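You operate a simulated robot arm through the tools that you are given. There is no shell and no other tool. Be economical: measure what you need, move in short steps, check, and stop when the job is done.

You run a simulated robot arm. Do the job below in one go: nothing can be reset, and whatever is moved stays where it is left.

TASK
Mist the dry starter pot twice and put it back.
Fine: use the carriage and the booth; end with the carriage at LOAD; the damp pots get none.

It is judged by the outcome, as a careful person would: the job done as asked, and still so three seconds after it is handed in. It fails if anything else is knocked over, pushed out of place, dropped, spilled or broken.

THE ROBOT
A 7-joint arm with a two-finger parallel gripper, fixed in place. Base frame: the origin is at the foot of the arm, x ahead of it, y to its left, z up; the work surface is at about z = 750. Lengths are in mm, angles in rad, forces in N, time in s.
With the tool pointing down near the work surface it reaches from about 300 to 680 mm from the base axis. Its first joint turns from -1.152 to 1.152 rad. Payload 1.57 kg.
The tool frame sits at the grasp point between the pads (the TCP): z along the fingers, y along the line on which they close. The tips reach 30 mm beyond it. Largest opening 110 mm; finger width 24, thickness 12; the body of the gripper, 48 by 112 mm, starts 78 mm behind the TCP.
Orientation is that of the tool frame in the base frame, as a unit quaternion [w, x, y, z]. With the fingers straight down and closing along the base's y, the tool's x points along the base's -x, its y along +y and its z along -z.

THE INTERFACE
- The arm moves only by the tool nudge_tool. Its argument "targets" is one flat list of numbers, 7 for each row, row after row: the shift along the tool's x, y, z in units of 50 mm (1.0 is 50 mm), then the turn, a rotation vector about the tool's x, y, z in units of 4 degrees (1.0 is 4 degrees), then the gripper command, from -1 (fully open) to 1 (shut), values between in proportion. In form: [dx, dy, dz, ax, ay, az, grip, dx, dy, dz, ax, ay, az, grip, ...]. A call has 1 to 12 rows; each row shifts and turns the commanded pose from where the row before left it, along the tool's axes as they then stand. A call with a number of a shift or a turn outside -1 to 1 is refused whole. Rows are played at 5 a second. More than 50 mm and 0.15 rad between two rows, or a gripper value outside its range, and nothing of the call is played. A pose out of reach is approached as far as the arm can. The call stops where the force on the tool passes 40 N (or 10 N more than at its start, if that is more) or the arm is blocked; 0.2 s more then pass. Each finger travels about 108 mm/s and halts on what it meets, pressing with about 27 N; the grip force reading is that of the motor and also rises with nothing between the fingers. The clock runs only during rows and for 0.2 s after the last one: add rows that do not move to give the fingers time. It gives the time, the measured TCP pose, the force on the tool (base axes), the opening and the grip force at its end, in the units of the frame above (readings bear some noise), with the torque about the TCP (base axes, N m) and any sound that the robot's microphone picked up.
- Cameras (640 x 400 px; columns grow to the right, rows downward): "scene" is fixed at [175.9, -402.5, 1408.1]; the picture's right is [0.75, -0.66, 0.00], its down [-0.31, -0.35, -0.89] and it looks along [0.58, 0.67, -0.46] (base axes); focal length 313 px, centre (320, 200). "wrist" rides on the gripper at [70, 16, -141] in the tool frame; the picture's right is [-0.23, 0.97, 0.00], its down [-0.86, -0.20, -0.48] and it looks along [-0.47, -0.11, 0.88] (tool axes); focal length 222 px, centre (320, 200). There is no depth. A picture from a camera that has moved, and an enlarged one, comes with that camera's place and axes in the base frame and with its lens. The place of the scene camera against the robot may be out by one fixed shift of up to 18 mm in any direction.
- capture(camera): a new picture of that camera. No time passes.
- close_up(camera, box): a new picture of the part [left, top, right, bottom] of that camera's present view, enlarged. No time passes.
- close_job(): hands the job in; it is judged then, once.

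Work in short steps. Places have to be worked out from the pictures, the camera data and where the tool is seen: move nearer, look again, correct. Check each grasp and each placing, and mend what went wrong. You have 120 turns and 84 pictures in all, those below and enlarged ones among them. Open the gripper and draw the arm clear of the work before you hand the job in, unless the task says otherwise; then end with one line.

The tools are called after "Request:" as a command line: name --argument value ..., lists and objects as JSON in quotes. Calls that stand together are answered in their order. nudge_tool: Moves the arm, as the interface text tells. Its arguments: {"type":"object","properties":{"targets":{"type":"array"}},"required":["targets"]} The other tools are called the same way: capture (camera) takes a picture; close_up (camera, box) takes an enlarged picture of a part of a camera's view; close_job () hands the job in.

At the start:

```text
clock: 0.0
ee_pos: [412.1, 239.9, 1211.5]
tool_rot: [0.0, 0.0, 1.0, 0.001]
wrist_force: [-0.4, 0.7, 0.3]
ft_torque: [0.0, 0.01, 0.03]
opening: 110.0
grip_force: 0.0
```

scene: 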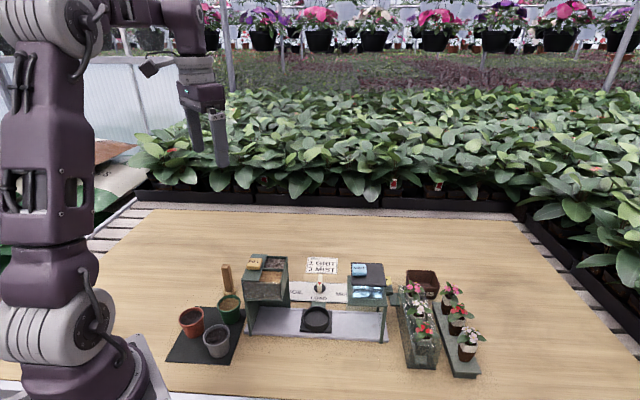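
wrist: 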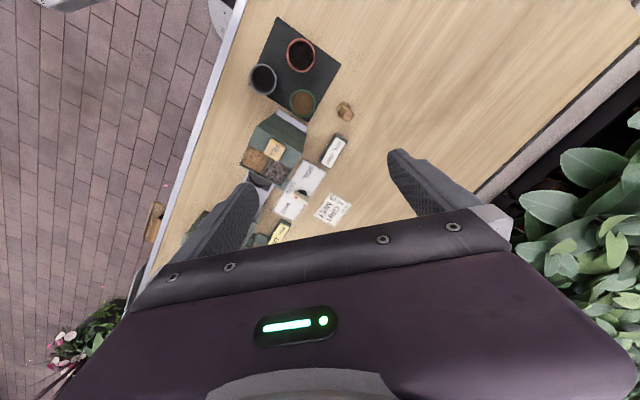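

The picture shows three pots on a mat, a booth with two stations and a carriage. I'll enlarge the main areas to read the signs.

Request:
close_up --camera "scene" --box '[230, 240, 400, 346]'

Request:
close_up --camera "scene" --box '[150, 250, 310, 370]'

Request:
close_up --camera "wrist" --box '[220, 10, 380, 250]'

```text
3.76 times, centred on (315, 293) of scene
camera zoom: at [175.9, -402.5, 1408.1], right [0.75, -0.66, 0.0], down [-0.31, -0.35, -0.89], along [0.58, 0.67, -0.46], focal length 1179 px, centre (339, -150)
```

zoom: 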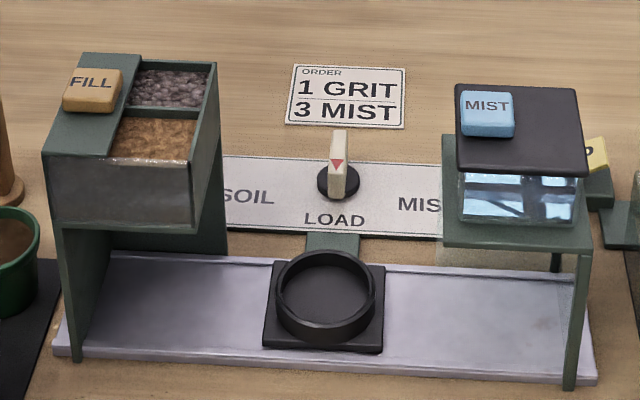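

```text
3.33 times, centred on (230, 310) of scene
camera zoom: at [175.9, -402.5, 1408.1], right [0.75, -0.66, 0.0], down [-0.31, -0.35, -0.89], along [0.58, 0.67, -0.46], focal length 1044 px, centre (620, -167)
```

zoom: 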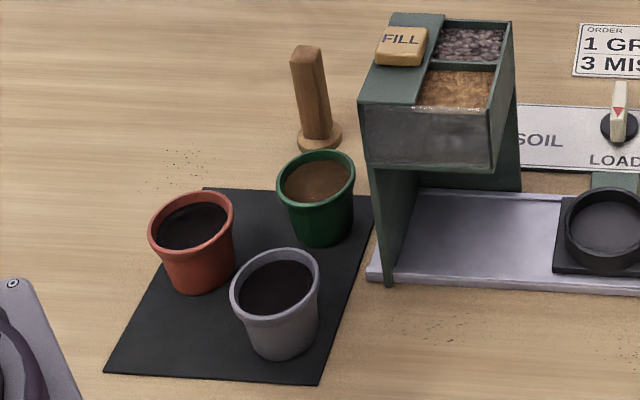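

```text
1.67 times, centred on (300, 130) of wrist
camera zoom: at [342.5, 256.7, 1352.1], right [0.23, 0.97, 0.0], down [0.86, -0.2, 0.48], along [0.47, -0.11, -0.88], focal length 370 px, centre (353, 317)
```

zoom: 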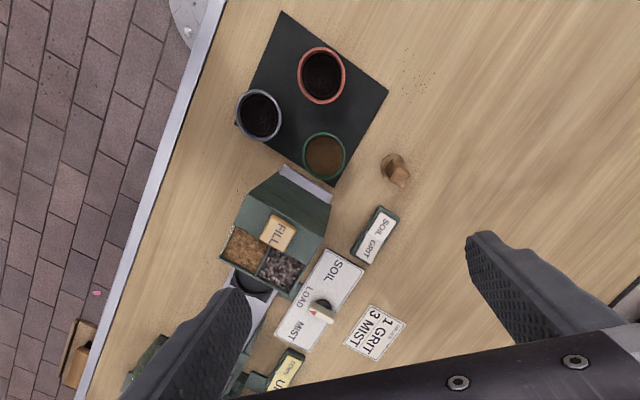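

The dry pot looks to be the green one (pale soil). I'll move the wrist camera over the booth for a better view.

Request:
nudge_tool --targets '[-0.8, -0.8, 0.2, 0, 0, 0, -1, -0.8, -0.8, 0.2, 0, 0, 0, -1, -0.8, -0.8, 0.2, 0, 0, 0, -1, -0.8, -0.8, 0.2, 0, 0, 0, -1, 0, 0, 0, 0, 0, 0, -1]'

Request:
capture --camera "wrist"

```text
refused: row 1 steps farther than a row can; nothing moved
```

```text
78 pictures are left
camera wrist: at [342.5, 256.7, 1352.1], right [0.23, 0.97, 0.0], down [0.86, -0.2, 0.48], along [0.47, -0.11, -0.88], focal length 222 px, centre (320, 200)
```

wrist: 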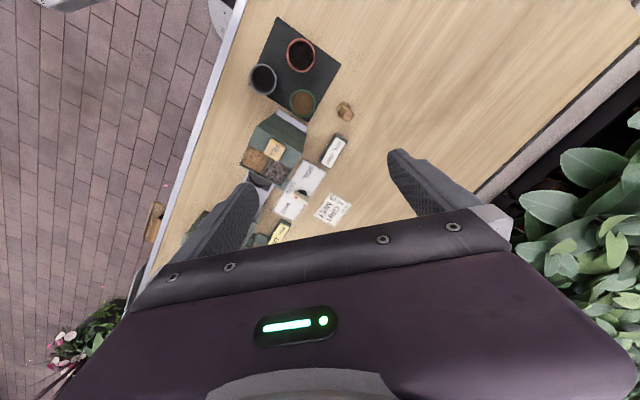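

Each row is limited to 50 mm in total, so I'll use smaller rows.

Request:
nudge_tool --targets '[-0.6, -0.7, 0.15, 0, 0, 0, -1, -0.6, -0.7, 0.15, 0, 0, 0, -1, -0.6, -0.7, 0.15, 0, 0, 0, -1, -0.6, -0.7, 0.15, 0, 0, 0, -1, -0.6, -0.7, 0.15, 0, 0, 0, -1, 0, 0, 0, 0, 0, 0, -1]'

Request:
capture --camera "wrist"

```text
clock: 1.4
ee_pos: [565.3, 68.7, 1175.6]
tool_rot: [-0.001, -0.001, 1.0, 0.0]
wrist_force: [0.3, 0.4, 0.0]
ft_torque: [0.01, -0.02, -0.02]
opening: 109.8
grip_force: 0.0
```

```text
77 pictures are left
camera wrist: at [494.4, 84.6, 1317.3], right [0.23, 0.97, 0.0], down [0.86, -0.2, 0.48], along [0.47, -0.11, -0.88], focal length 222 px, centre (320, 200)
```

wrist: 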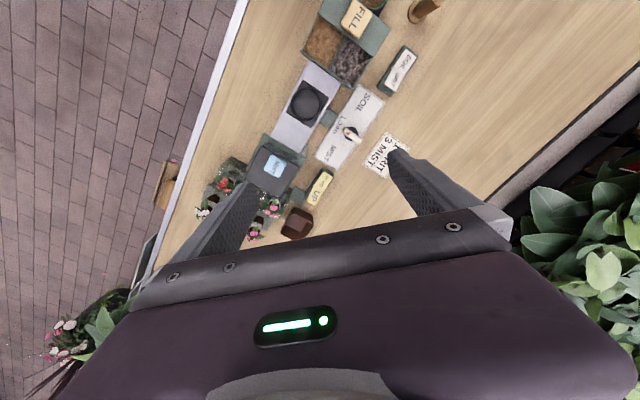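

Now I have the booth in the wrist view. I'll enlarge it.

Request:
close_up --camera "wrist" --box '[230, 60, 410, 240]'

Request:
close_up --camera "wrist" --box '[300, 80, 390, 170]'

Request:
close_up --camera "scene" --box '[340, 250, 490, 385]'

```text
2.22 times, centred on (320, 150) of wrist
camera zoom: at [494.4, 84.6, 1317.3], right [0.23, 0.97, 0.0], down [0.86, -0.2, 0.48], along [0.47, -0.11, -0.88], focal length 494 px, centre (320, 311)
```

zoom: 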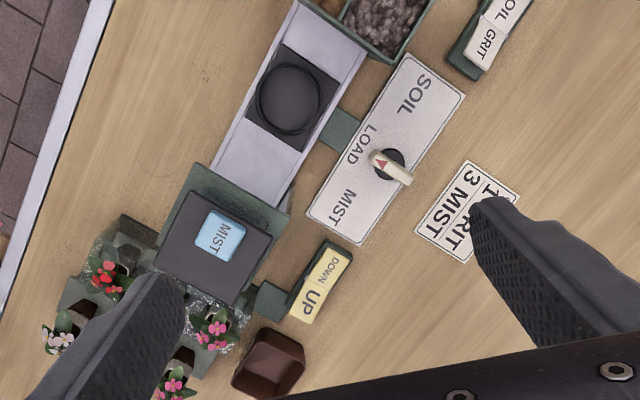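

```text
4.44 times, centred on (345, 125) of wrist
camera zoom: at [494.4, 84.6, 1317.3], right [0.23, 0.97, 0.0], down [0.86, -0.2, 0.48], along [0.47, -0.11, -0.88], focal length 987 px, centre (209, 533)
```

zoom: 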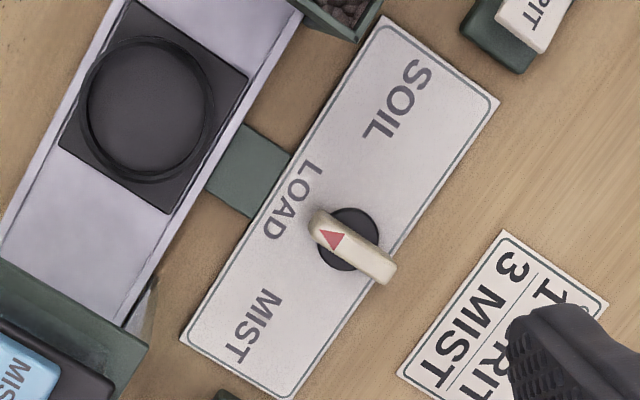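

```text
2.96 times, centred on (415, 318) of scene
camera zoom: at [175.9, -402.5, 1408.1], right [0.75, -0.66, 0.0], down [-0.31, -0.35, -0.89], along [0.58, 0.67, -0.46], focal length 928 px, centre (38, -148)
```

zoom: 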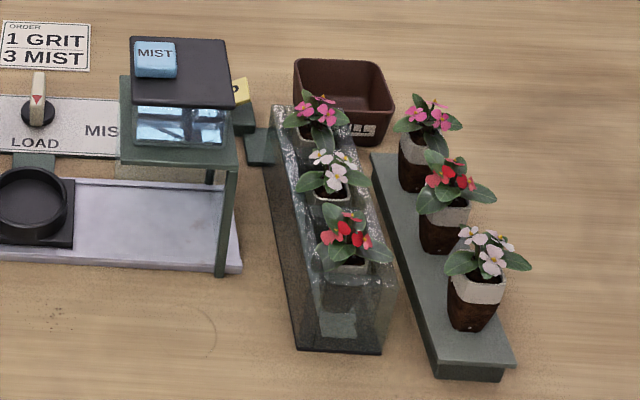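

The signs show a turn knob at about (630,132) pointing to LOAD, with the cup at about (540,40). The MIST button is on the far tower, and the booth is yawed about -45°. I'll yaw the tool -45° so the gripper is slim next to the hopper, then hover over the green pot.

Request:
nudge_tool --targets '[0, 0, 0, 0, 0, 1, -1, 0, 0, 0, 0, 0, 1, -1, 0, 0, 0, 0, 0, 1, -1, 0, 0, 0, 0, 0, 1, -1, 0, 0, 0, 0, 0, 1, -1, 0, 0, 0, 0, 0, 1, -1, 0, 0, 0, 0, 0, 1, -1, 0, 0, 0, 0, 0, 1, -1, 0, 0, 0, 0, 0, 1, -1, 0, 0, 0, 0, 0, 1, -1, 0, 0, 0, 0, 0, 1, -1, 0, 0, 0, 0, 0, 0.25, -1]'

Request:
nudge_tool --targets '[0.76, -0.11, 0.5, 0, 0, 0, -1, 0.76, -0.11, 0.5, 0, 0, 0, -1, 0.76, -0.11, 0.5, 0, 0, 0, -1, 0.76, -0.11, 0.5, 0, 0, 0, -1, 0.76, -0.11, 0.5, 0, 0, 0, -1, 0.76, -0.11, 0.5, 0, 0, 0, -1, 0, 0, 0, 0, 0, 0, -1]'

Request:
capture --camera "wrist"

Request:
capture --camera "scene"

```text
clock: 4.0
ee_pos: [561.8, 66.0, 1173.4]
tool_rot: [0.0, 0.383, 0.924, 0.0]
wrist_force: [0.6, 0.8, 0.1]
ft_torque: [0.0, 0.0, 0.03]
opening: 110.1
grip_force: 0.0
```

```text
clock: 5.6
ee_pos: [381.0, 206.4, 1024.9]
tool_rot: [0.0, 0.382, 0.924, 0.0]
wrist_force: [0.7, 0.0, 0.0]
ft_torque: [0.0, 0.02, 0.0]
opening: 110.0
grip_force: 0.1
```

```text
73 pictures are left
camera wrist: at [343.5, 266.2, 1166.0], right [0.85, 0.53, 0.0], down [0.46, -0.75, 0.48], along [0.25, -0.41, -0.88], focal length 222 px, centre (320, 200)
```

wrist: 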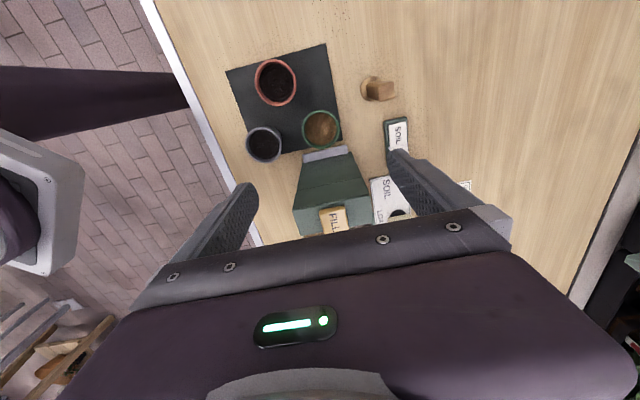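

```text
72 pictures are left
```

scene: 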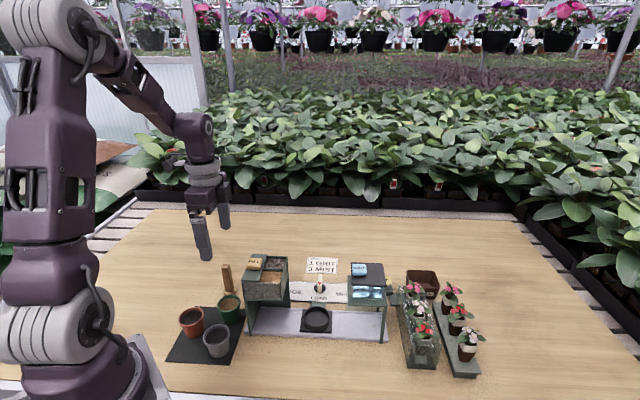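

The pot comes out at (381,207.5), right under the tool, with its rim at about z 797. I'll descend to z≈850 with the opening narrowed to 88 and check.

Request:
nudge_tool --targets '[0, 0.02, 0.875, 0, 0, 0, -0.6, 0, 0, 0.875, 0, 0, 0, -0.6, 0, 0, 0.875, 0, 0, 0, -0.6, 0, 0, 0.875, 0, 0, 0, -0.6, 0, 0, 0, 0, 0, 0, -0.6]'

Request:
capture --camera "wrist"

Request:
close_up --camera "scene" --box '[150, 220, 310, 370]'

```text
clock: 6.8
ee_pos: [378.9, 203.5, 850.3]
tool_rot: [0.0, 0.383, 0.924, 0.0]
wrist_force: [0.5, 0.0, 0.1]
ft_torque: [0.01, 0.01, -0.01]
opening: 87.8
grip_force: 0.1
```

```text
71 pictures are left
camera wrist: at [341.3, 263.7, 990.4], right [0.85, 0.53, 0.0], down [0.46, -0.75, 0.48], along [0.25, -0.41, -0.88], focal length 222 px, centre (320, 200)
```

wrist: 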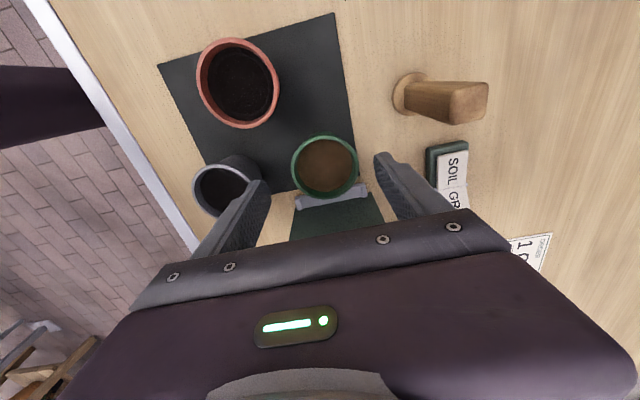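

```text
2.67 times, centred on (230, 295) of scene
camera zoom: at [175.9, -402.5, 1408.1], right [0.75, -0.66, 0.0], down [-0.31, -0.35, -0.89], along [0.58, 0.67, -0.46], focal length 835 px, centre (560, -53)
```

zoom: 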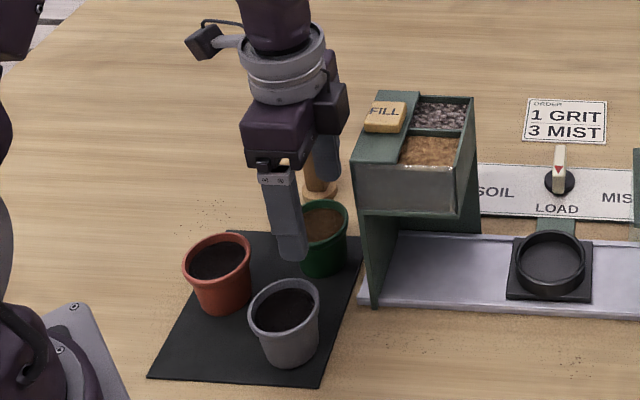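

The rim is at (381.5,206.7), so I'll shift +4 mm along tool y, narrow to 78 mm and descend to z≈789.

Request:
nudge_tool --targets '[0.01, 0.08, 0, 0, 0, 0, -0.42, 0, 0, 0.4, 0, 0, 0, -0.42, 0, 0, 0.4, 0, 0, 0, -0.42, 0, 0, 0.42, 0, 0, 0, -0.42, 0, 0, 0, 0, 0, 0, -0.42]'

Request:
close_up --camera "scene" --box '[180, 250, 280, 360]'

Request:
capture --camera "wrist"

```text
clock: 8.0
ee_pos: [381.6, 207.1, 788.5]
tool_rot: [0.0, 0.383, 0.924, 0.0]
wrist_force: [-0.7, -0.6, 0.5]
ft_torque: [0.01, 0.02, -0.02]
opening: 78.2
grip_force: 0.1
```

```text
3.64 times, centred on (230, 305) of scene
camera zoom: at [175.9, -402.5, 1408.1], right [0.75, -0.66, 0.0], down [-0.31, -0.35, -0.89], along [0.58, 0.67, -0.46], focal length 1138 px, centre (647, -182)
```

zoom: 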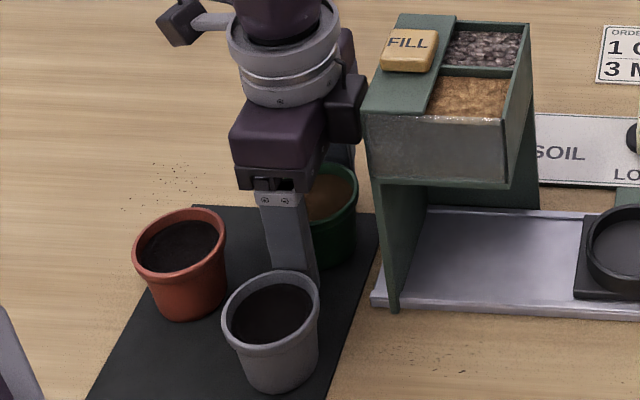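

```text
68 pictures are left
camera wrist: at [343.0, 266.2, 929.0], right [0.85, 0.53, 0.0], down [0.46, -0.75, 0.48], along [0.25, -0.41, -0.88], focal length 222 px, centre (320, 200)
```

wrist: 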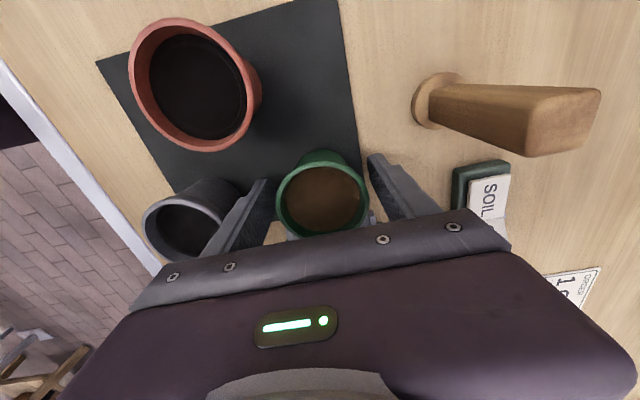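

Fingers straddle the pot cleanly, so I'll close on it.

Request:
nudge_tool --targets '[0, 0, 0, 0, 0, 0, 1, 0, 0, 0, 0, 0, 0, 1, 0, 0, 0, 0, 0, 0, 1, 0, 0, 0, 0, 0, 0, 1]'

Request:
capture --camera "wrist"

```text
clock: 9.0
ee_pos: [381.3, 206.1, 788.1]
tool_rot: [0.0, 0.383, 0.924, 0.0]
wrist_force: [0.5, 0.3, -0.4]
ft_torque: [-0.01, 0.03, -0.03]
opening: 57.4
grip_force: 26.9
```

```text
67 pictures are left
camera wrist: at [342.9, 266.2, 929.2], right [0.85, 0.53, 0.0], down [0.46, -0.75, 0.48], along [0.25, -0.41, -0.88], focal length 222 px, centre (320, 200)
```

wrist: 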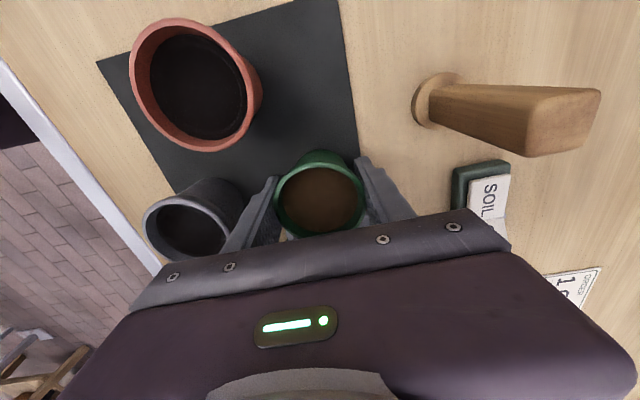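

Gripped at 57 mm. I'll lift slowly, straight up, and check.

Request:
nudge_tool --targets '[0, 0, -0.3, 0, 0, 0, 1, 0, 0, -0.5, 0, 0, 0, 1, 0, 0, -0.5, 0, 0, 0, 1, 0, 0, -0.5, 0, 0, 0, 1, 0, 0, 0, 0, 0, 0, 1]'

Request:
close_up --camera "scene" --box '[150, 220, 310, 370]'

```text
clock: 10.2
ee_pos: [382.1, 207.7, 879.6]
tool_rot: [0.0, 0.383, 0.924, 0.0]
wrist_force: [-0.1, 0.6, -0.9]
ft_torque: [-0.04, -0.01, 0.0]
opening: 57.2
grip_force: 26.7
```

```text
2.67 times, centred on (230, 295) of scene
camera zoom: at [175.9, -402.5, 1408.1], right [0.75, -0.66, 0.0], down [-0.31, -0.35, -0.89], along [0.58, 0.67, -0.46], focal length 835 px, centre (560, -53)
```

zoom: 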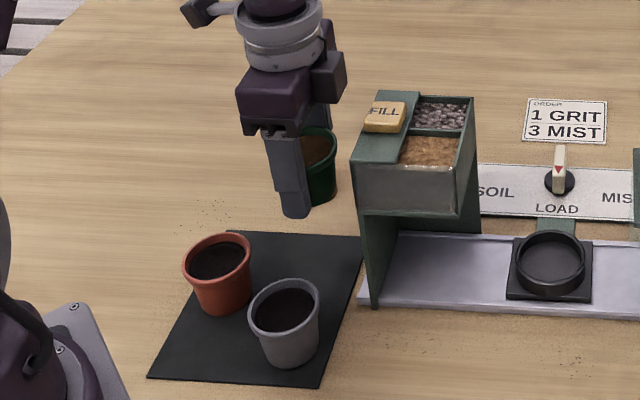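

The pot is up and the others are untouched. I'll raise it above the towers and yaw +90° so the gripper fits between the towers at LOAD.

Request:
nudge_tool --targets '[0, 0, -0.8, 0, 0, 0, 1, 0, 0, -0.8, 0, 0, 0, 1, 0, 0, -0.8, 0, 0, 0, 1, 0, 0, -0.8, 0, 0, 0, 1, 0, 0, 0, 0, 0, -1, 1, 0, 0, 0, 0, 0, -1, 1, 0, 0, 0, 0, 0, -1, 1, 0, 0, 0, 0, 0, -1, 1, 0, 0, 0, 0, 0, -1, 1, 0, 0, 0, 0, 0, -1, 1, 0, 0, 0, 0, 0, -1, 1, 0, 0, 0, 0, 0, -1, 1]'

Request:
nudge_tool --targets '[0, 0, 0, 0, 0, -1, 1, 0, 0, 0, 0, 0, -1, 1, 0, 0, 0, 0, 0, -1, 1, 0, 0, 0, 0, 0, -1, 1, 0, 0, 0, 0, 0, -1, 1, 0, 0, 0, 0, 0, -1, 1, 0, 0, 0, 0, 0, -1, 1, 0, 0, 0, 0, 0, -1, 1, 0, 0, 0, 0, 0, -1, 1, 0, 0, 0, 0, 0, -1, 1, 0, 0, 0, 0, 0, -1, 1, 0, 0, 0, 0, 0, -1, 1]'

Request:
nudge_tool --targets '[0, 0, 0, 0, 0, -1, 1, 0, 0, 0, 0, 0, -1, 1, 0, 0, 0, 0, 0, -0.5, 1, 0, 0, 0, 0, 0, 0, 1]'

```text
clock: 12.8
ee_pos: [381.0, 207.0, 1036.5]
tool_rot: [-0.001, 0.112, 0.994, 0.0]
wrist_force: [0.0, -0.1, -0.8]
ft_torque: [-0.01, 0.0, 0.0]
opening: 57.4
grip_force: 27.3
```

```text
clock: 15.4
ee_pos: [381.5, 209.4, 1038.4]
tool_rot: [0.001, -0.302, 0.953, -0.001]
wrist_force: [0.2, -0.7, -0.8]
ft_torque: [0.02, 0.01, -0.01]
opening: 57.4
grip_force: 27.2
```

```text
clock: 16.4
ee_pos: [381.4, 207.7, 1038.2]
tool_rot: [-0.001, -0.384, 0.923, 0.001]
wrist_force: [-0.9, 0.5, -0.1]
ft_torque: [-0.02, -0.01, 0.01]
opening: 57.2
grip_force: 26.9
```

Now I'll translate along the rail to above the cup, keeping the height.

Request:
nudge_tool --targets '[0.025, -0.92, 0, 0, 0, 0, 1, 0.025, -0.92, 0, 0, 0, 0, 1, 0.025, -0.92, 0, 0, 0, 0, 1, 0.025, -0.92, 0, 0, 0, 0, 1, 0.025, -0.92, 0, 0, 0, 0, 1, 0, 0, 0, 0, 0, 0, 1]'

Request:
capture --camera "wrist"

Request:
close_up --camera "scene" --box '[220, 180, 420, 350]'

```text
clock: 17.8
ee_pos: [544.3, 39.8, 1035.6]
tool_rot: [0.0, -0.382, 0.924, 0.0]
wrist_force: [-0.8, 0.0, -0.6]
ft_torque: [0.01, -0.02, 0.01]
opening: 57.2
grip_force: 27.6
```

```text
65 pictures are left
camera wrist: at [483.0, 1.5, 1177.2], right [-0.53, 0.85, 0.0], down [0.75, 0.46, 0.48], along [0.41, 0.25, -0.88], focal length 222 px, centre (320, 200)
```

wrist: 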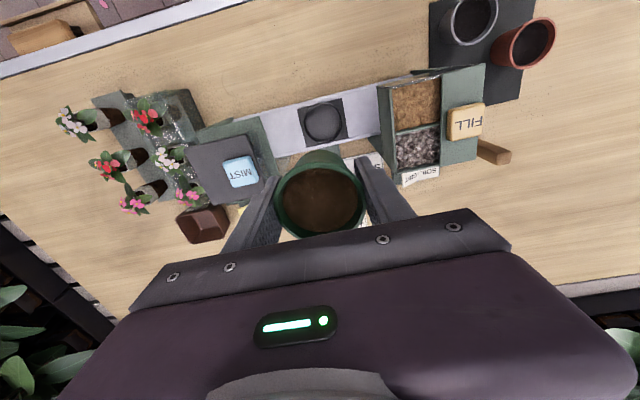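

```text
2.35 times, centred on (320, 265) of scene
camera zoom: at [175.9, -402.5, 1408.1], right [0.75, -0.66, 0.0], down [-0.31, -0.35, -0.89], along [0.58, 0.67, -0.46], focal length 737 px, centre (320, 47)
```

zoom: 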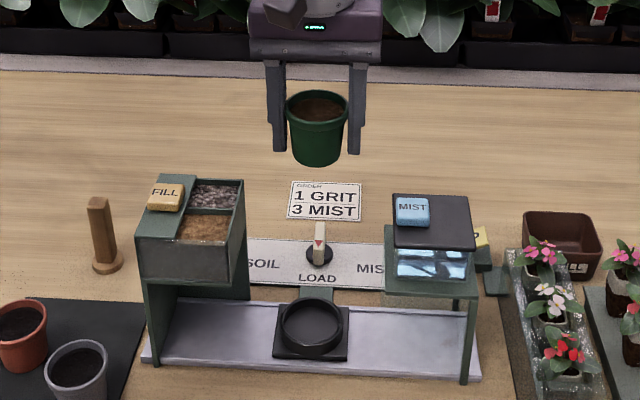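

The cup computes to about (536.5,41), with tower edges about ±66 mm either side along the rail. I'll shift by (-8,+1), descend to z≈960 and measure again.

Request:
nudge_tool --targets '[0.1, 0.13, 0, 0, 0, 0, 1, 0, 0, 0.5, 0, 0, 0, 1, 0, 0, 0.5, 0, 0, 0, 1, 0, 0, 0.5, 0, 0, 0, 1, 0, 0, 0, 0, 0, 0, 1]'

Request:
close_up --camera "wrist" --box '[180, 40, 480, 228]'

Request:
close_up --camera "scene" --box '[220, 180, 420, 350]'

```text
clock: 19.0
ee_pos: [532.4, 44.2, 962.8]
tool_rot: [-0.001, -0.384, 0.923, 0.0]
wrist_force: [0.3, -1.2, -0.7]
ft_torque: [-0.01, -0.01, 0.01]
opening: 57.4
grip_force: 27.0
```

```text
2.13 times, centred on (330, 134) of wrist
camera zoom: at [471.9, 5.4, 1104.2], right [-0.53, 0.85, 0.0], down [0.75, 0.46, 0.48], along [0.41, 0.25, -0.88], focal length 473 px, centre (299, 340)
```

zoom: 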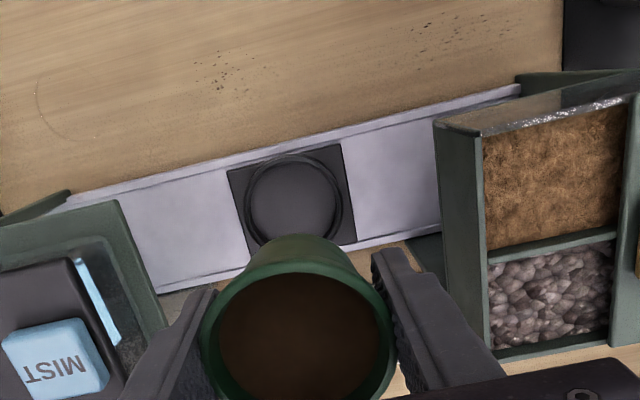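

```text
2.35 times, centred on (320, 265) of scene
camera zoom: at [175.9, -402.5, 1408.1], right [0.75, -0.66, 0.0], down [-0.31, -0.35, -0.89], along [0.58, 0.67, -0.46], focal length 737 px, centre (320, 47)
```

zoom: 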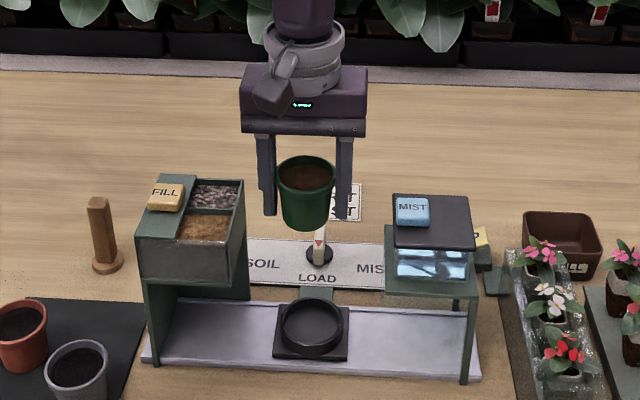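

Cup is at (537.8,40.6) on this closer look. I'll correct by -5.4 mm along tool y and descend to z≈880.

Request:
nudge_tool --targets '[-0.025, -0.11, 0, 0, 0, 0, 1, 0, 0, 0.4, 0, 0, 0, 1, 0, 0, 0.4, 0, 0, 0, 1, 0, 0, 0.4, 0, 0, 0, 1, 0, 0, 0.4, 0, 0, 0, 1, 0, 0, 0, 0, 0, 0, 1]'

Request:
close_up --camera "wrist" --box '[180, 40, 480, 228]'

Request:
close_up --camera "scene" --box '[230, 200, 400, 350]'

```text
clock: 20.4
ee_pos: [535.3, 37.7, 883.6]
tool_rot: [0.0, -0.384, 0.923, 0.0]
wrist_force: [-0.1, -0.8, -1.0]
ft_torque: [-0.04, -0.01, -0.01]
opening: 57.2
grip_force: 27.5
```

```text
2.13 times, centred on (330, 134) of wrist
camera zoom: at [474.4, 0.0, 1024.5], right [-0.53, 0.85, 0.0], down [0.75, 0.46, 0.48], along [0.41, 0.25, -0.88], focal length 473 px, centre (299, 340)
```

zoom: 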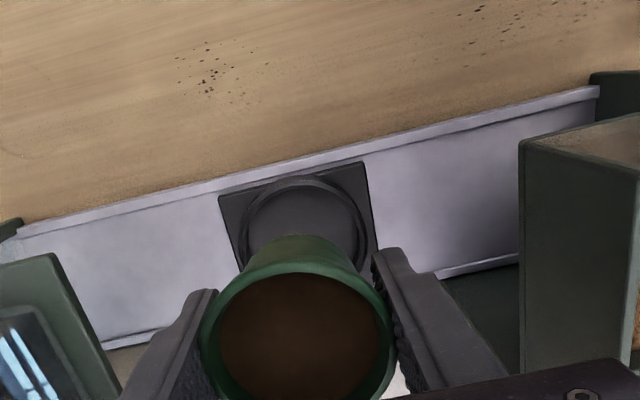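

```text
2.67 times, centred on (315, 275) of scene
camera zoom: at [175.9, -402.5, 1408.1], right [0.75, -0.66, 0.0], down [-0.31, -0.35, -0.89], along [0.58, 0.67, -0.46], focal length 835 px, centre (333, 0)
```

zoom: 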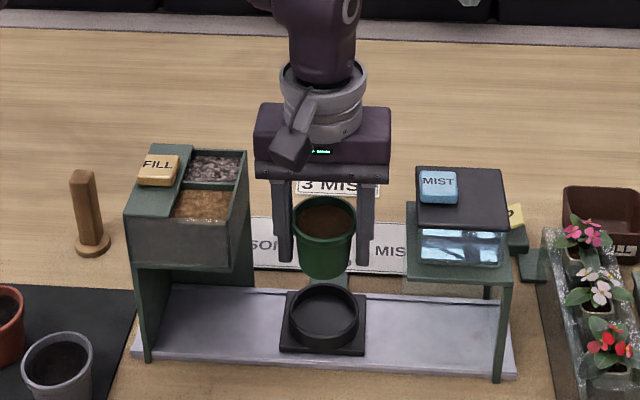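

Cup centre now reads (538.7,41), so I'll shift -4.4 mm along tool x while descending to z≈825 and check the tower clearance.

Request:
nudge_tool --targets '[-0.09, -0.01, 0, 0, 0, 0, 1, 0, 0, 0.4, 0, 0, 0, 1, 0, 0, 0.4, 0, 0, 0, 1, 0, 0, 0.36, 0, 0, 0, 1, 0, 0, 0, 0, 0, 0, 1]'

Request:
close_up --camera "wrist" --box '[180, 40, 480, 228]'

Request:
close_up --camera "scene" --box '[230, 220, 400, 350]'

```text
clock: 21.6
ee_pos: [539.1, 39.4, 825.3]
tool_rot: [0.0, -0.382, 0.924, -0.001]
wrist_force: [0.7, -0.3, 0.2]
ft_torque: [-0.02, -0.01, 0.0]
opening: 57.3
grip_force: 27.7
```

```text
2.13 times, centred on (330, 134) of wrist
camera zoom: at [478.2, 2.1, 966.3], right [-0.53, 0.85, 0.0], down [0.75, 0.46, 0.48], along [0.41, 0.25, -0.88], focal length 473 px, centre (299, 340)
```

zoom: 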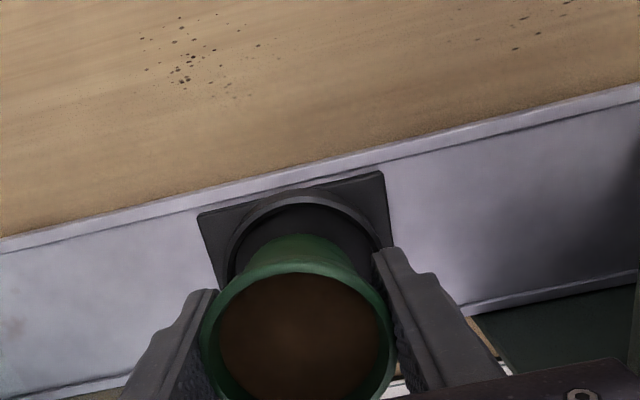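

```text
3.08 times, centred on (315, 285) of scene
camera zoom: at [175.9, -402.5, 1408.1], right [0.75, -0.66, 0.0], down [-0.31, -0.35, -0.89], along [0.58, 0.67, -0.46], focal length 963 px, centre (335, -62)
```

zoom: 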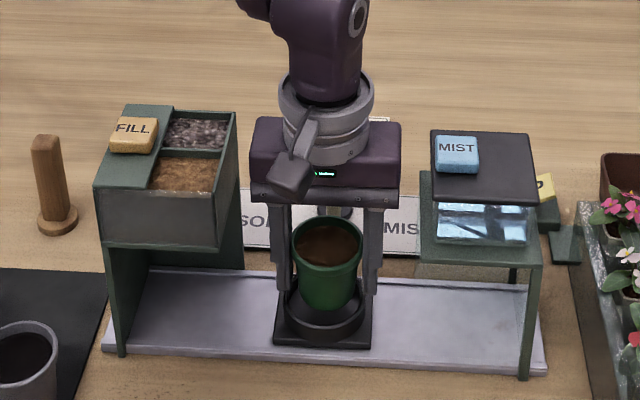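

Aligned within 2 mm with good clearance both sides. I'll make a small correction and descend in fine steps, watching the force.

Request:
nudge_tool --targets '[-0.03, 0.02, 0.2, 0, 0, 0, 1, 0, 0, 0.2, 0, 0, 0, 1, 0, 0, 0.05, 0, 0, 0, 1, 0, 0, 0, 0, 0, 0, 1]'

Request:
close_up --camera "scene" --box '[270, 260, 370, 350]'

```text
clock: 22.1
ee_pos: [541.2, 41.4, 814.1]
tool_rot: [-0.001, -0.383, 0.924, -0.002]
wrist_force: [-4.6, -4.1, 14.3]
ft_torque: [0.26, 0.43, 0.25]
opening: 57.1
grip_force: 27.4
stopped in row 2: the force on the tool passed its limit at 71 N (the readings are from after the stop); the commanded pose is now the measured one
```

```text
4.44 times, centred on (320, 305) of scene
camera zoom: at [175.5, -402.6, 1408.1], right [0.75, -0.66, 0.0], down [-0.31, -0.35, -0.89], along [0.58, 0.67, -0.46], focal length 1392 px, centre (320, -267)
```

zoom: 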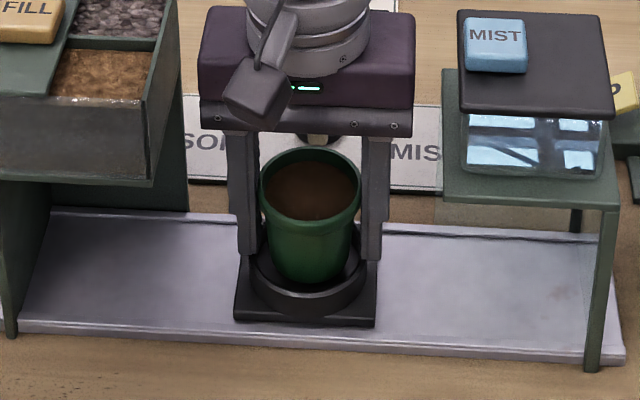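

The stop at z=814 is the fingertips landing on the cup's ring, because I hold the pot too low. I'll lift, set the pot on the clear table in front of the rail, and regrip it higher.

Request:
nudge_tool --targets '[0, 0, -0.3, 0, 0, 0, 1, 0, 0, -0.5, 0, 0, 0, 1, 0, 0, -0.6, 0, 0, 0, 1, 0, 0, 0, 0, 0, 0, 1]'

Request:
close_up --camera "scene" --box '[230, 220, 400, 350]'

```text
clock: 23.1
ee_pos: [541.1, 38.6, 884.7]
tool_rot: [0.001, -0.383, 0.924, -0.002]
wrist_force: [0.4, -0.3, -0.8]
ft_torque: [0.0, -0.04, -0.02]
opening: 57.0
grip_force: 27.0
```

```text
3.08 times, centred on (315, 285) of scene
camera zoom: at [175.9, -402.5, 1408.1], right [0.75, -0.66, 0.0], down [-0.31, -0.35, -0.89], along [0.58, 0.67, -0.46], focal length 963 px, centre (335, -62)
```

zoom: 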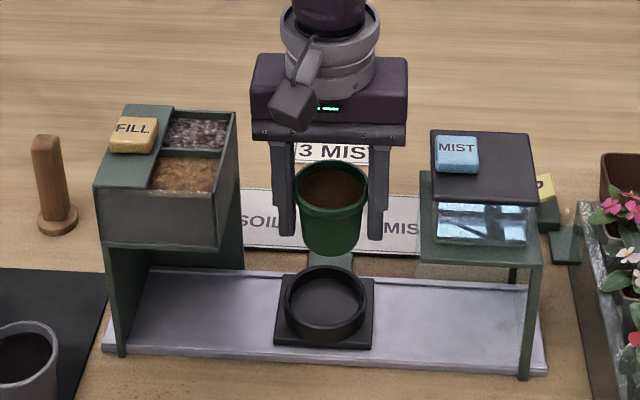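

Cup is intact and unmoved. I'll draw the pot out 120 mm to the front and check the spot below.

Request:
nudge_tool --targets '[0.8, 0, 0, 0, 0, 0, 1, 0.8, 0, 0, 0, 0, 0, 1, 0.8, 0, 0, 0, 0, 0, 1, 0, 0, 0.7, 0, 0, 0, 1, 0, 0, 0, 0, 0, 0, 1]'

Request:
capture --camera "scene"

Request:
capture --camera "wrist"

```text
clock: 24.3
ee_pos: [457.2, -46.8, 846.9]
tool_rot: [0.001, -0.383, 0.924, -0.001]
wrist_force: [-0.5, -0.5, -0.9]
ft_torque: [-0.02, 0.01, 0.01]
opening: 56.9
grip_force: 27.5
```

```text
55 pictures are left
```

scene: 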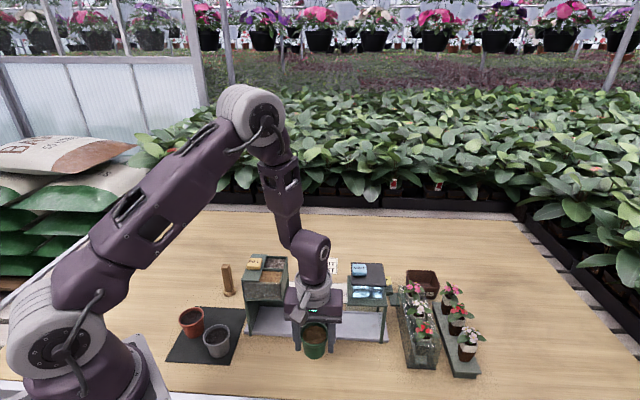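

```text
54 pictures are left
camera wrist: at [395.7, -84.1, 988.1], right [-0.53, 0.85, 0.0], down [0.74, 0.47, 0.48], along [0.41, 0.25, -0.88], focal length 222 px, centre (320, 200)
```

wrist: 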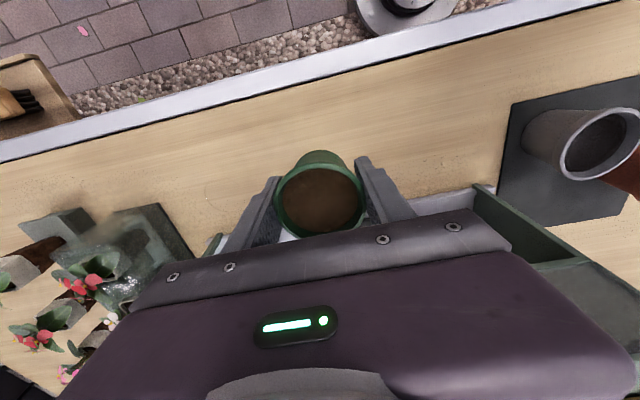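

The spot is clear table. I'll lower it to just above contact, then creep.

Request:
nudge_tool --targets '[0, 0, 0.5, 0, 0, 0, 1, 0, 0, 0.5, 0, 0, 0, 1, 0, 0, 0.1, 0, 0, 0, 1, 0, 0, 0.04, 0, 0, 0, 1, 0, 0, 0, 0, 0, 0, 1]'

Request:
nudge_tool --targets '[0, 0, 0.03, 0, 0, 0, 1, 0, 0, 0, 0, 0, 0, 1]'

Request:
close_up --camera "scene" --box '[260, 280, 370, 380]'

```text
clock: 25.5
ee_pos: [457.5, -45.4, 790.7]
tool_rot: [0.0, -0.384, 0.923, -0.001]
wrist_force: [-0.7, -0.6, -0.7]
ft_torque: [0.02, -0.01, 0.01]
opening: 57.2
grip_force: 26.9
```

```text
clock: 26.1
ee_pos: [458.1, -45.4, 789.5]
tool_rot: [0.001, -0.383, 0.924, -0.001]
wrist_force: [-0.7, -0.2, -0.8]
ft_torque: [0.01, 0.04, -0.04]
opening: 57.0
grip_force: 27.0
```

```text
4.00 times, centred on (315, 330) of scene
camera zoom: at [175.9, -402.5, 1408.1], right [0.75, -0.66, 0.0], down [-0.31, -0.35, -0.89], along [0.58, 0.67, -0.46], focal length 1252 px, centre (340, -320)
```

zoom: 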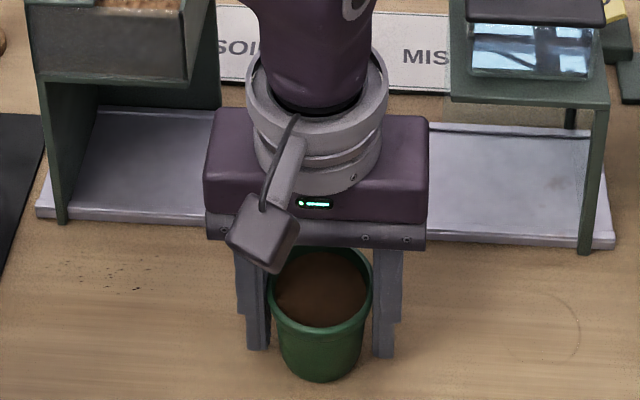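

Not in contact yet; I'll creep down in 1 mm steps.

Request:
nudge_tool --targets '[0, 0, 0.02, 0, 0, 0, 1, 0, 0, 0.02, 0, 0, 0, 1, 0, 0, 0, 0, 0, 0, 1]'

Request:
nudge_tool --targets '[0, 0, 0.02, 0, 0, 0, 1, 0, 0, 0.02, 0, 0, 0, 1, 0, 0, 0, 0, 0, 0, 1]'

```text
clock: 26.9
ee_pos: [457.0, -43.5, 788.0]
tool_rot: [0.001, -0.383, 0.924, -0.002]
wrist_force: [0.9, 0.1, -0.5]
ft_torque: [0.01, 0.04, 0.05]
opening: 57.4
grip_force: 26.7
```

```text
clock: 27.7
ee_pos: [456.8, -43.9, 786.0]
tool_rot: [0.001, -0.383, 0.924, -0.002]
wrist_force: [-0.1, -0.7, -0.9]
ft_torque: [0.03, 0.01, 0.01]
opening: 57.1
grip_force: 27.1
```

Request:
nudge_tool --targets '[0, 0, 0.02, 0, 0, 0, 1, 0, 0, 0.02, 0, 0, 0, 1, 0, 0, 0, 0, 0, 0, 1]'

Request:
nudge_tool --targets '[0, 0, 0.02, 0, 0, 0, 1, 0, 0, 0, 0, 0, 0, 1]'

```text
clock: 28.5
ee_pos: [457.5, -43.6, 785.0]
tool_rot: [0.002, -0.384, 0.923, -0.002]
wrist_force: [-2.5, 2.7, 24.8]
ft_torque: [0.05, -0.05, -0.02]
opening: 57.3
grip_force: 27.2
```

```text
clock: 29.1
ee_pos: [456.5, -44.5, 783.3]
tool_rot: [0.001, -0.384, 0.923, -0.002]
wrist_force: [1.7, 1.7, 23.4]
ft_torque: [0.06, -0.02, -0.05]
opening: 57.2
grip_force: 26.8
```

The pot is on the table. I'll open, rise 24 mm and look before regripping.

Request:
nudge_tool --targets '[0, 0, -0.02, 0, 0, 0, -0.42, 0, 0, 0, 0, 0, 0, -0.42, 0, 0, -0.24, 0, 0, 0, -0.42, 0, 0, -0.24, 0, 0, 0, -0.42, 0, 0, 0, 0, 0, 0, -0.42]'

Request:
close_up --camera "scene" --box '[260, 280, 370, 380]'

Request:
capture --camera "wrist"

```text
clock: 30.3
ee_pos: [455.0, -42.0, 806.3]
tool_rot: [0.001, -0.383, 0.924, -0.002]
wrist_force: [-0.5, 0.9, 1.4]
ft_torque: [0.01, 0.03, -0.01]
opening: 78.3
grip_force: 0.0
```

```text
4.00 times, centred on (315, 330) of scene
camera zoom: at [175.9, -402.5, 1408.1], right [0.75, -0.66, 0.0], down [-0.31, -0.35, -0.89], along [0.58, 0.67, -0.46], focal length 1252 px, centre (340, -320)
```

zoom: 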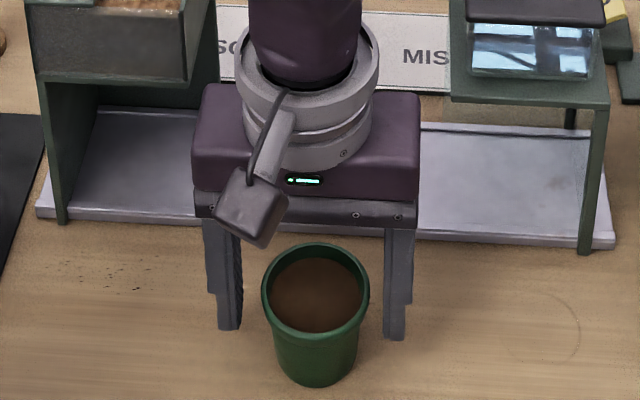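

```text
51 pictures are left
camera wrist: at [393.6, -80.7, 948.1], right [-0.53, 0.85, 0.0], down [0.74, 0.47, 0.48], along [0.41, 0.25, -0.88], focal length 222 px, centre (320, 200)
```

wrist: 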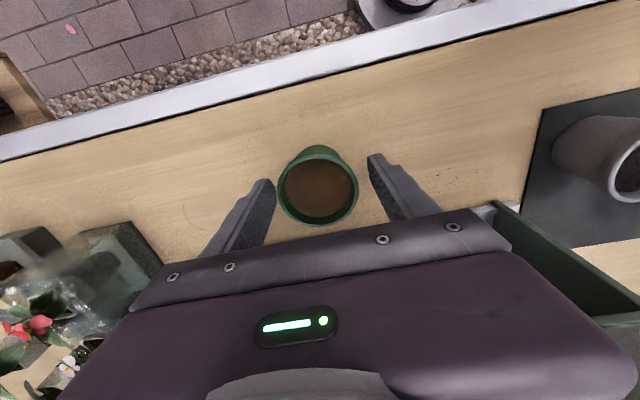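

The pot stands free and upright. I'll nudge 1.5 mm toward its centre and close on the upper rim.

Request:
nudge_tool --targets '[0.03, -0.03, 0, 0, 0, 0, -0.42, 0, 0, 0, 0, 0, 0, 1, 0, 0, 0, 0, 0, 0, 1, 0, 0, 0, 0, 0, 0, 1, 0, 0, 0, 0, 0, 0, 1]'

Request:
nudge_tool --targets '[0, 0, -0.3, 0, 0, 0, 1, 0, 0, -0.5, 0, 0, 0, 1, 0, 0, -0.6, 0, 0, 0, 1, 0, 0, 0, 0, 0, 0, 1]'

Request:
close_up --camera "scene" --box '[250, 240, 370, 360]'

Request:
capture --camera "wrist"

```text
clock: 31.5
ee_pos: [455.5, -44.4, 807.3]
tool_rot: [0.001, -0.383, 0.924, -0.002]
wrist_force: [-0.4, 0.2, 0.8]
ft_torque: [0.0, 0.0, 0.05]
opening: 57.1
grip_force: 26.6
```

```text
clock: 32.5
ee_pos: [454.8, -44.8, 875.5]
tool_rot: [0.001, -0.383, 0.924, -0.002]
wrist_force: [0.4, 0.1, -0.3]
ft_torque: [0.02, 0.0, -0.01]
opening: 57.2
grip_force: 26.8
```

```text
3.33 times, centred on (310, 300) of scene
camera zoom: at [175.9, -402.5, 1408.1], right [0.75, -0.66, 0.0], down [-0.31, -0.35, -0.89], along [0.58, 0.67, -0.46], focal length 1044 px, centre (353, -133)
```

zoom: 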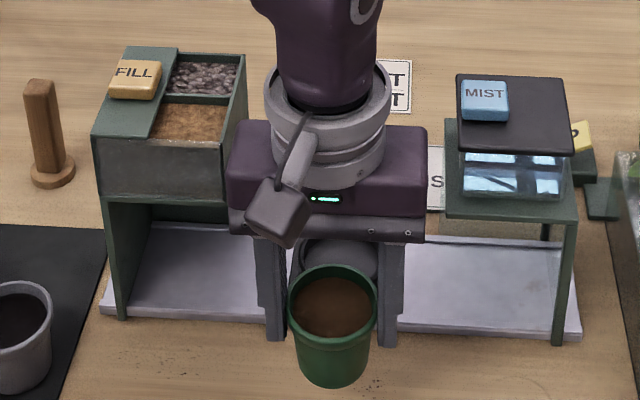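

```text
49 pictures are left
camera wrist: at [394.3, -83.1, 1016.2], right [-0.53, 0.85, 0.0], down [0.74, 0.47, 0.48], along [0.41, 0.25, -0.88], focal length 222 px, centre (320, 200)
```

wrist: 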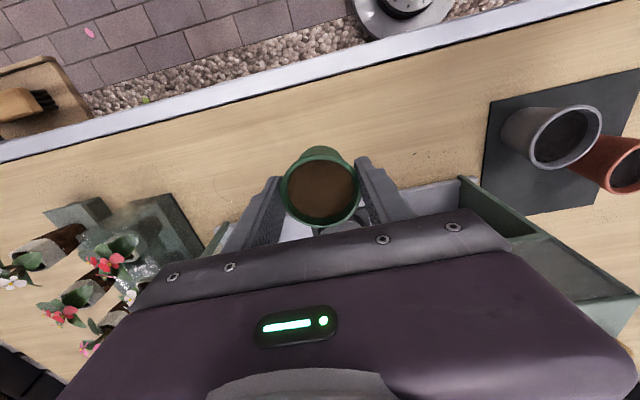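

Firm grip, about 22 mm higher. With the ring top at z≈784, all four sightings agree on the cup centre at (535,39), so I'll move there.

Request:
nudge_tool --targets '[-0.78, 0.017, 0, 0, 0, 0, 1, -0.78, 0.017, 0, 0, 0, 0, 1, -0.78, 0.017, 0, 0, 0, 0, 1, 0, 0, 0, 0, 0, 0, 1, 0, 0, 0, 0, 0, 0, 1]'

Request:
close_up --camera "wrist" --box '[180, 40, 480, 228]'

```text
clock: 33.7
ee_pos: [536.2, 40.9, 879.9]
tool_rot: [0.0, -0.383, 0.924, -0.001]
wrist_force: [-0.1, 0.4, -1.1]
ft_torque: [0.01, -0.02, -0.01]
opening: 57.1
grip_force: 26.9
```

```text
2.13 times, centred on (330, 134) of wrist
camera zoom: at [475.2, 3.4, 1020.8], right [-0.53, 0.85, 0.0], down [0.74, 0.47, 0.48], along [0.41, 0.25, -0.88], focal length 473 px, centre (299, 340)
```

zoom: 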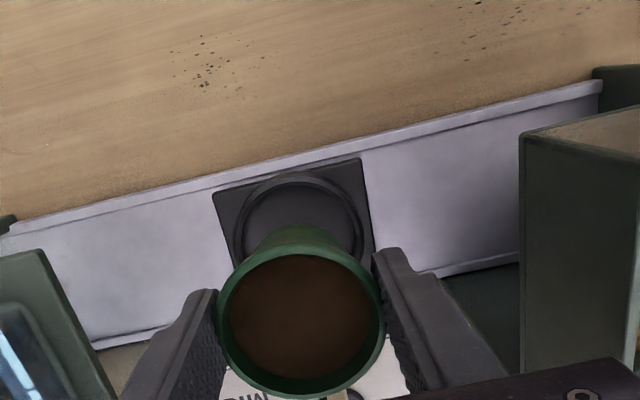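

Cup confirmed at (534.3,38.5). I'll correct 3 mm and lower to z≈833, watching force.

Request:
nudge_tool --targets '[0.06, -0.016, 0, 0, 0, 0, 1, 0, 0, 0.3, 0, 0, 0, 1, 0, 0, 0.3, 0, 0, 0, 1, 0, 0, 0.3, 0, 0, 0, 1, 0, 0, 0, 0, 0, 0, 1]'

Request:
close_up --camera "scene" --box '[270, 250, 370, 350]'

Request:
close_up --camera "wrist" --box '[180, 40, 480, 228]'

```text
clock: 34.9
ee_pos: [532.6, 37.5, 833.3]
tool_rot: [0.0, -0.384, 0.923, -0.002]
wrist_force: [-0.3, 0.1, -0.9]
ft_torque: [0.0, 0.0, 0.0]
opening: 57.2
grip_force: 27.3
```

```text
4.00 times, centred on (320, 300) of scene
camera zoom: at [175.9, -402.5, 1408.1], right [0.75, -0.66, 0.0], down [-0.31, -0.35, -0.89], along [0.58, 0.67, -0.46], focal length 1252 px, centre (320, -200)
```

zoom: 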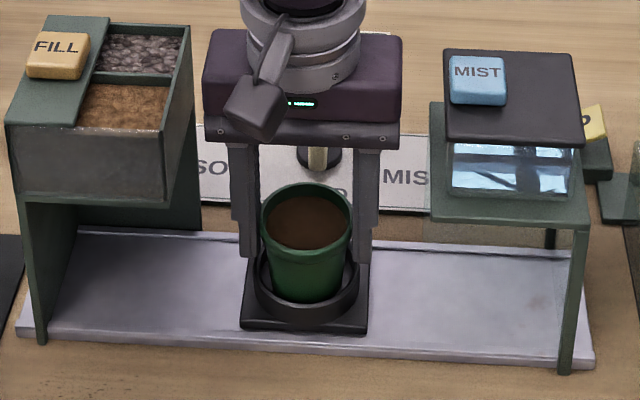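

```text
2.13 times, centred on (330, 134) of wrist
camera zoom: at [472.5, -0.7, 972.9], right [-0.53, 0.85, 0.0], down [0.74, 0.47, 0.48], along [0.41, 0.25, -0.88], focal length 473 px, centre (299, 340)
```

zoom: 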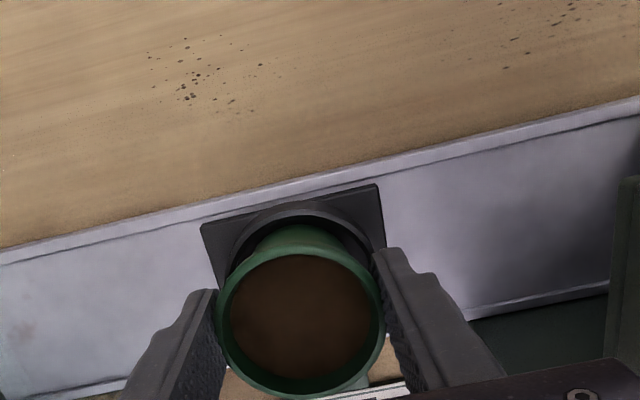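

Pot base is inside the ring and nearly centred. Creeping down to contact.

Request:
nudge_tool --targets '[-0.03, 0, 0.06, 0, 0, 0, 1, 0, 0, 0.05, 0, 0, 0, 1, 0, 0, 0.03, 0, 0, 0, 1, 0, 0, 0, 0, 0, 0, 1]'

Request:
nudge_tool --targets '[0, 0, 0.02, 0, 0, 0, 1, 0, 0, 0.02, 0, 0, 0, 1, 0, 0, 0, 0, 0, 0, 1]'

```text
clock: 35.9
ee_pos: [537.0, 38.1, 826.3]
tool_rot: [0.001, -0.382, 0.924, -0.002]
wrist_force: [0.6, -0.1, 24.1]
ft_torque: [0.1, -0.07, -0.02]
opening: 56.9
grip_force: 27.0
```

```text
clock: 36.7
ee_pos: [536.8, 37.0, 824.5]
tool_rot: [0.002, -0.384, 0.924, -0.001]
wrist_force: [1.0, 1.5, 24.0]
ft_torque: [0.1, -0.07, 0.03]
opening: 57.4
grip_force: 27.0
```

Contact at z≈826 with steady 24 N: the pot is on the cup floor. I'll check it before releasing.

Request:
nudge_tool --targets '[0, 0, -0.02, 0, 0, 0, -0.3, 0, 0, 0, 0, 0, 0, -0.3, 0, 0, 0, 0, 0, 0, -0.3]'

Request:
close_up --camera "scene" --box '[270, 250, 370, 350]'

```text
clock: 37.5
ee_pos: [536.0, 36.9, 824.3]
tool_rot: [0.001, -0.384, 0.923, -0.002]
wrist_force: [-0.4, -1.0, -0.1]
ft_torque: [-0.02, 0.0, -0.01]
opening: 71.5
grip_force: 0.1
```

```text
4.00 times, centred on (320, 300) of scene
camera zoom: at [175.9, -402.5, 1408.1], right [0.75, -0.66, 0.0], down [-0.31, -0.35, -0.89], along [0.58, 0.67, -0.46], focal length 1252 px, centre (320, -200)
```

zoom: 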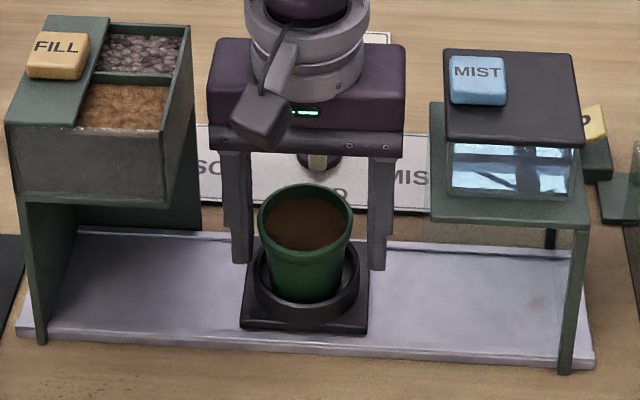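

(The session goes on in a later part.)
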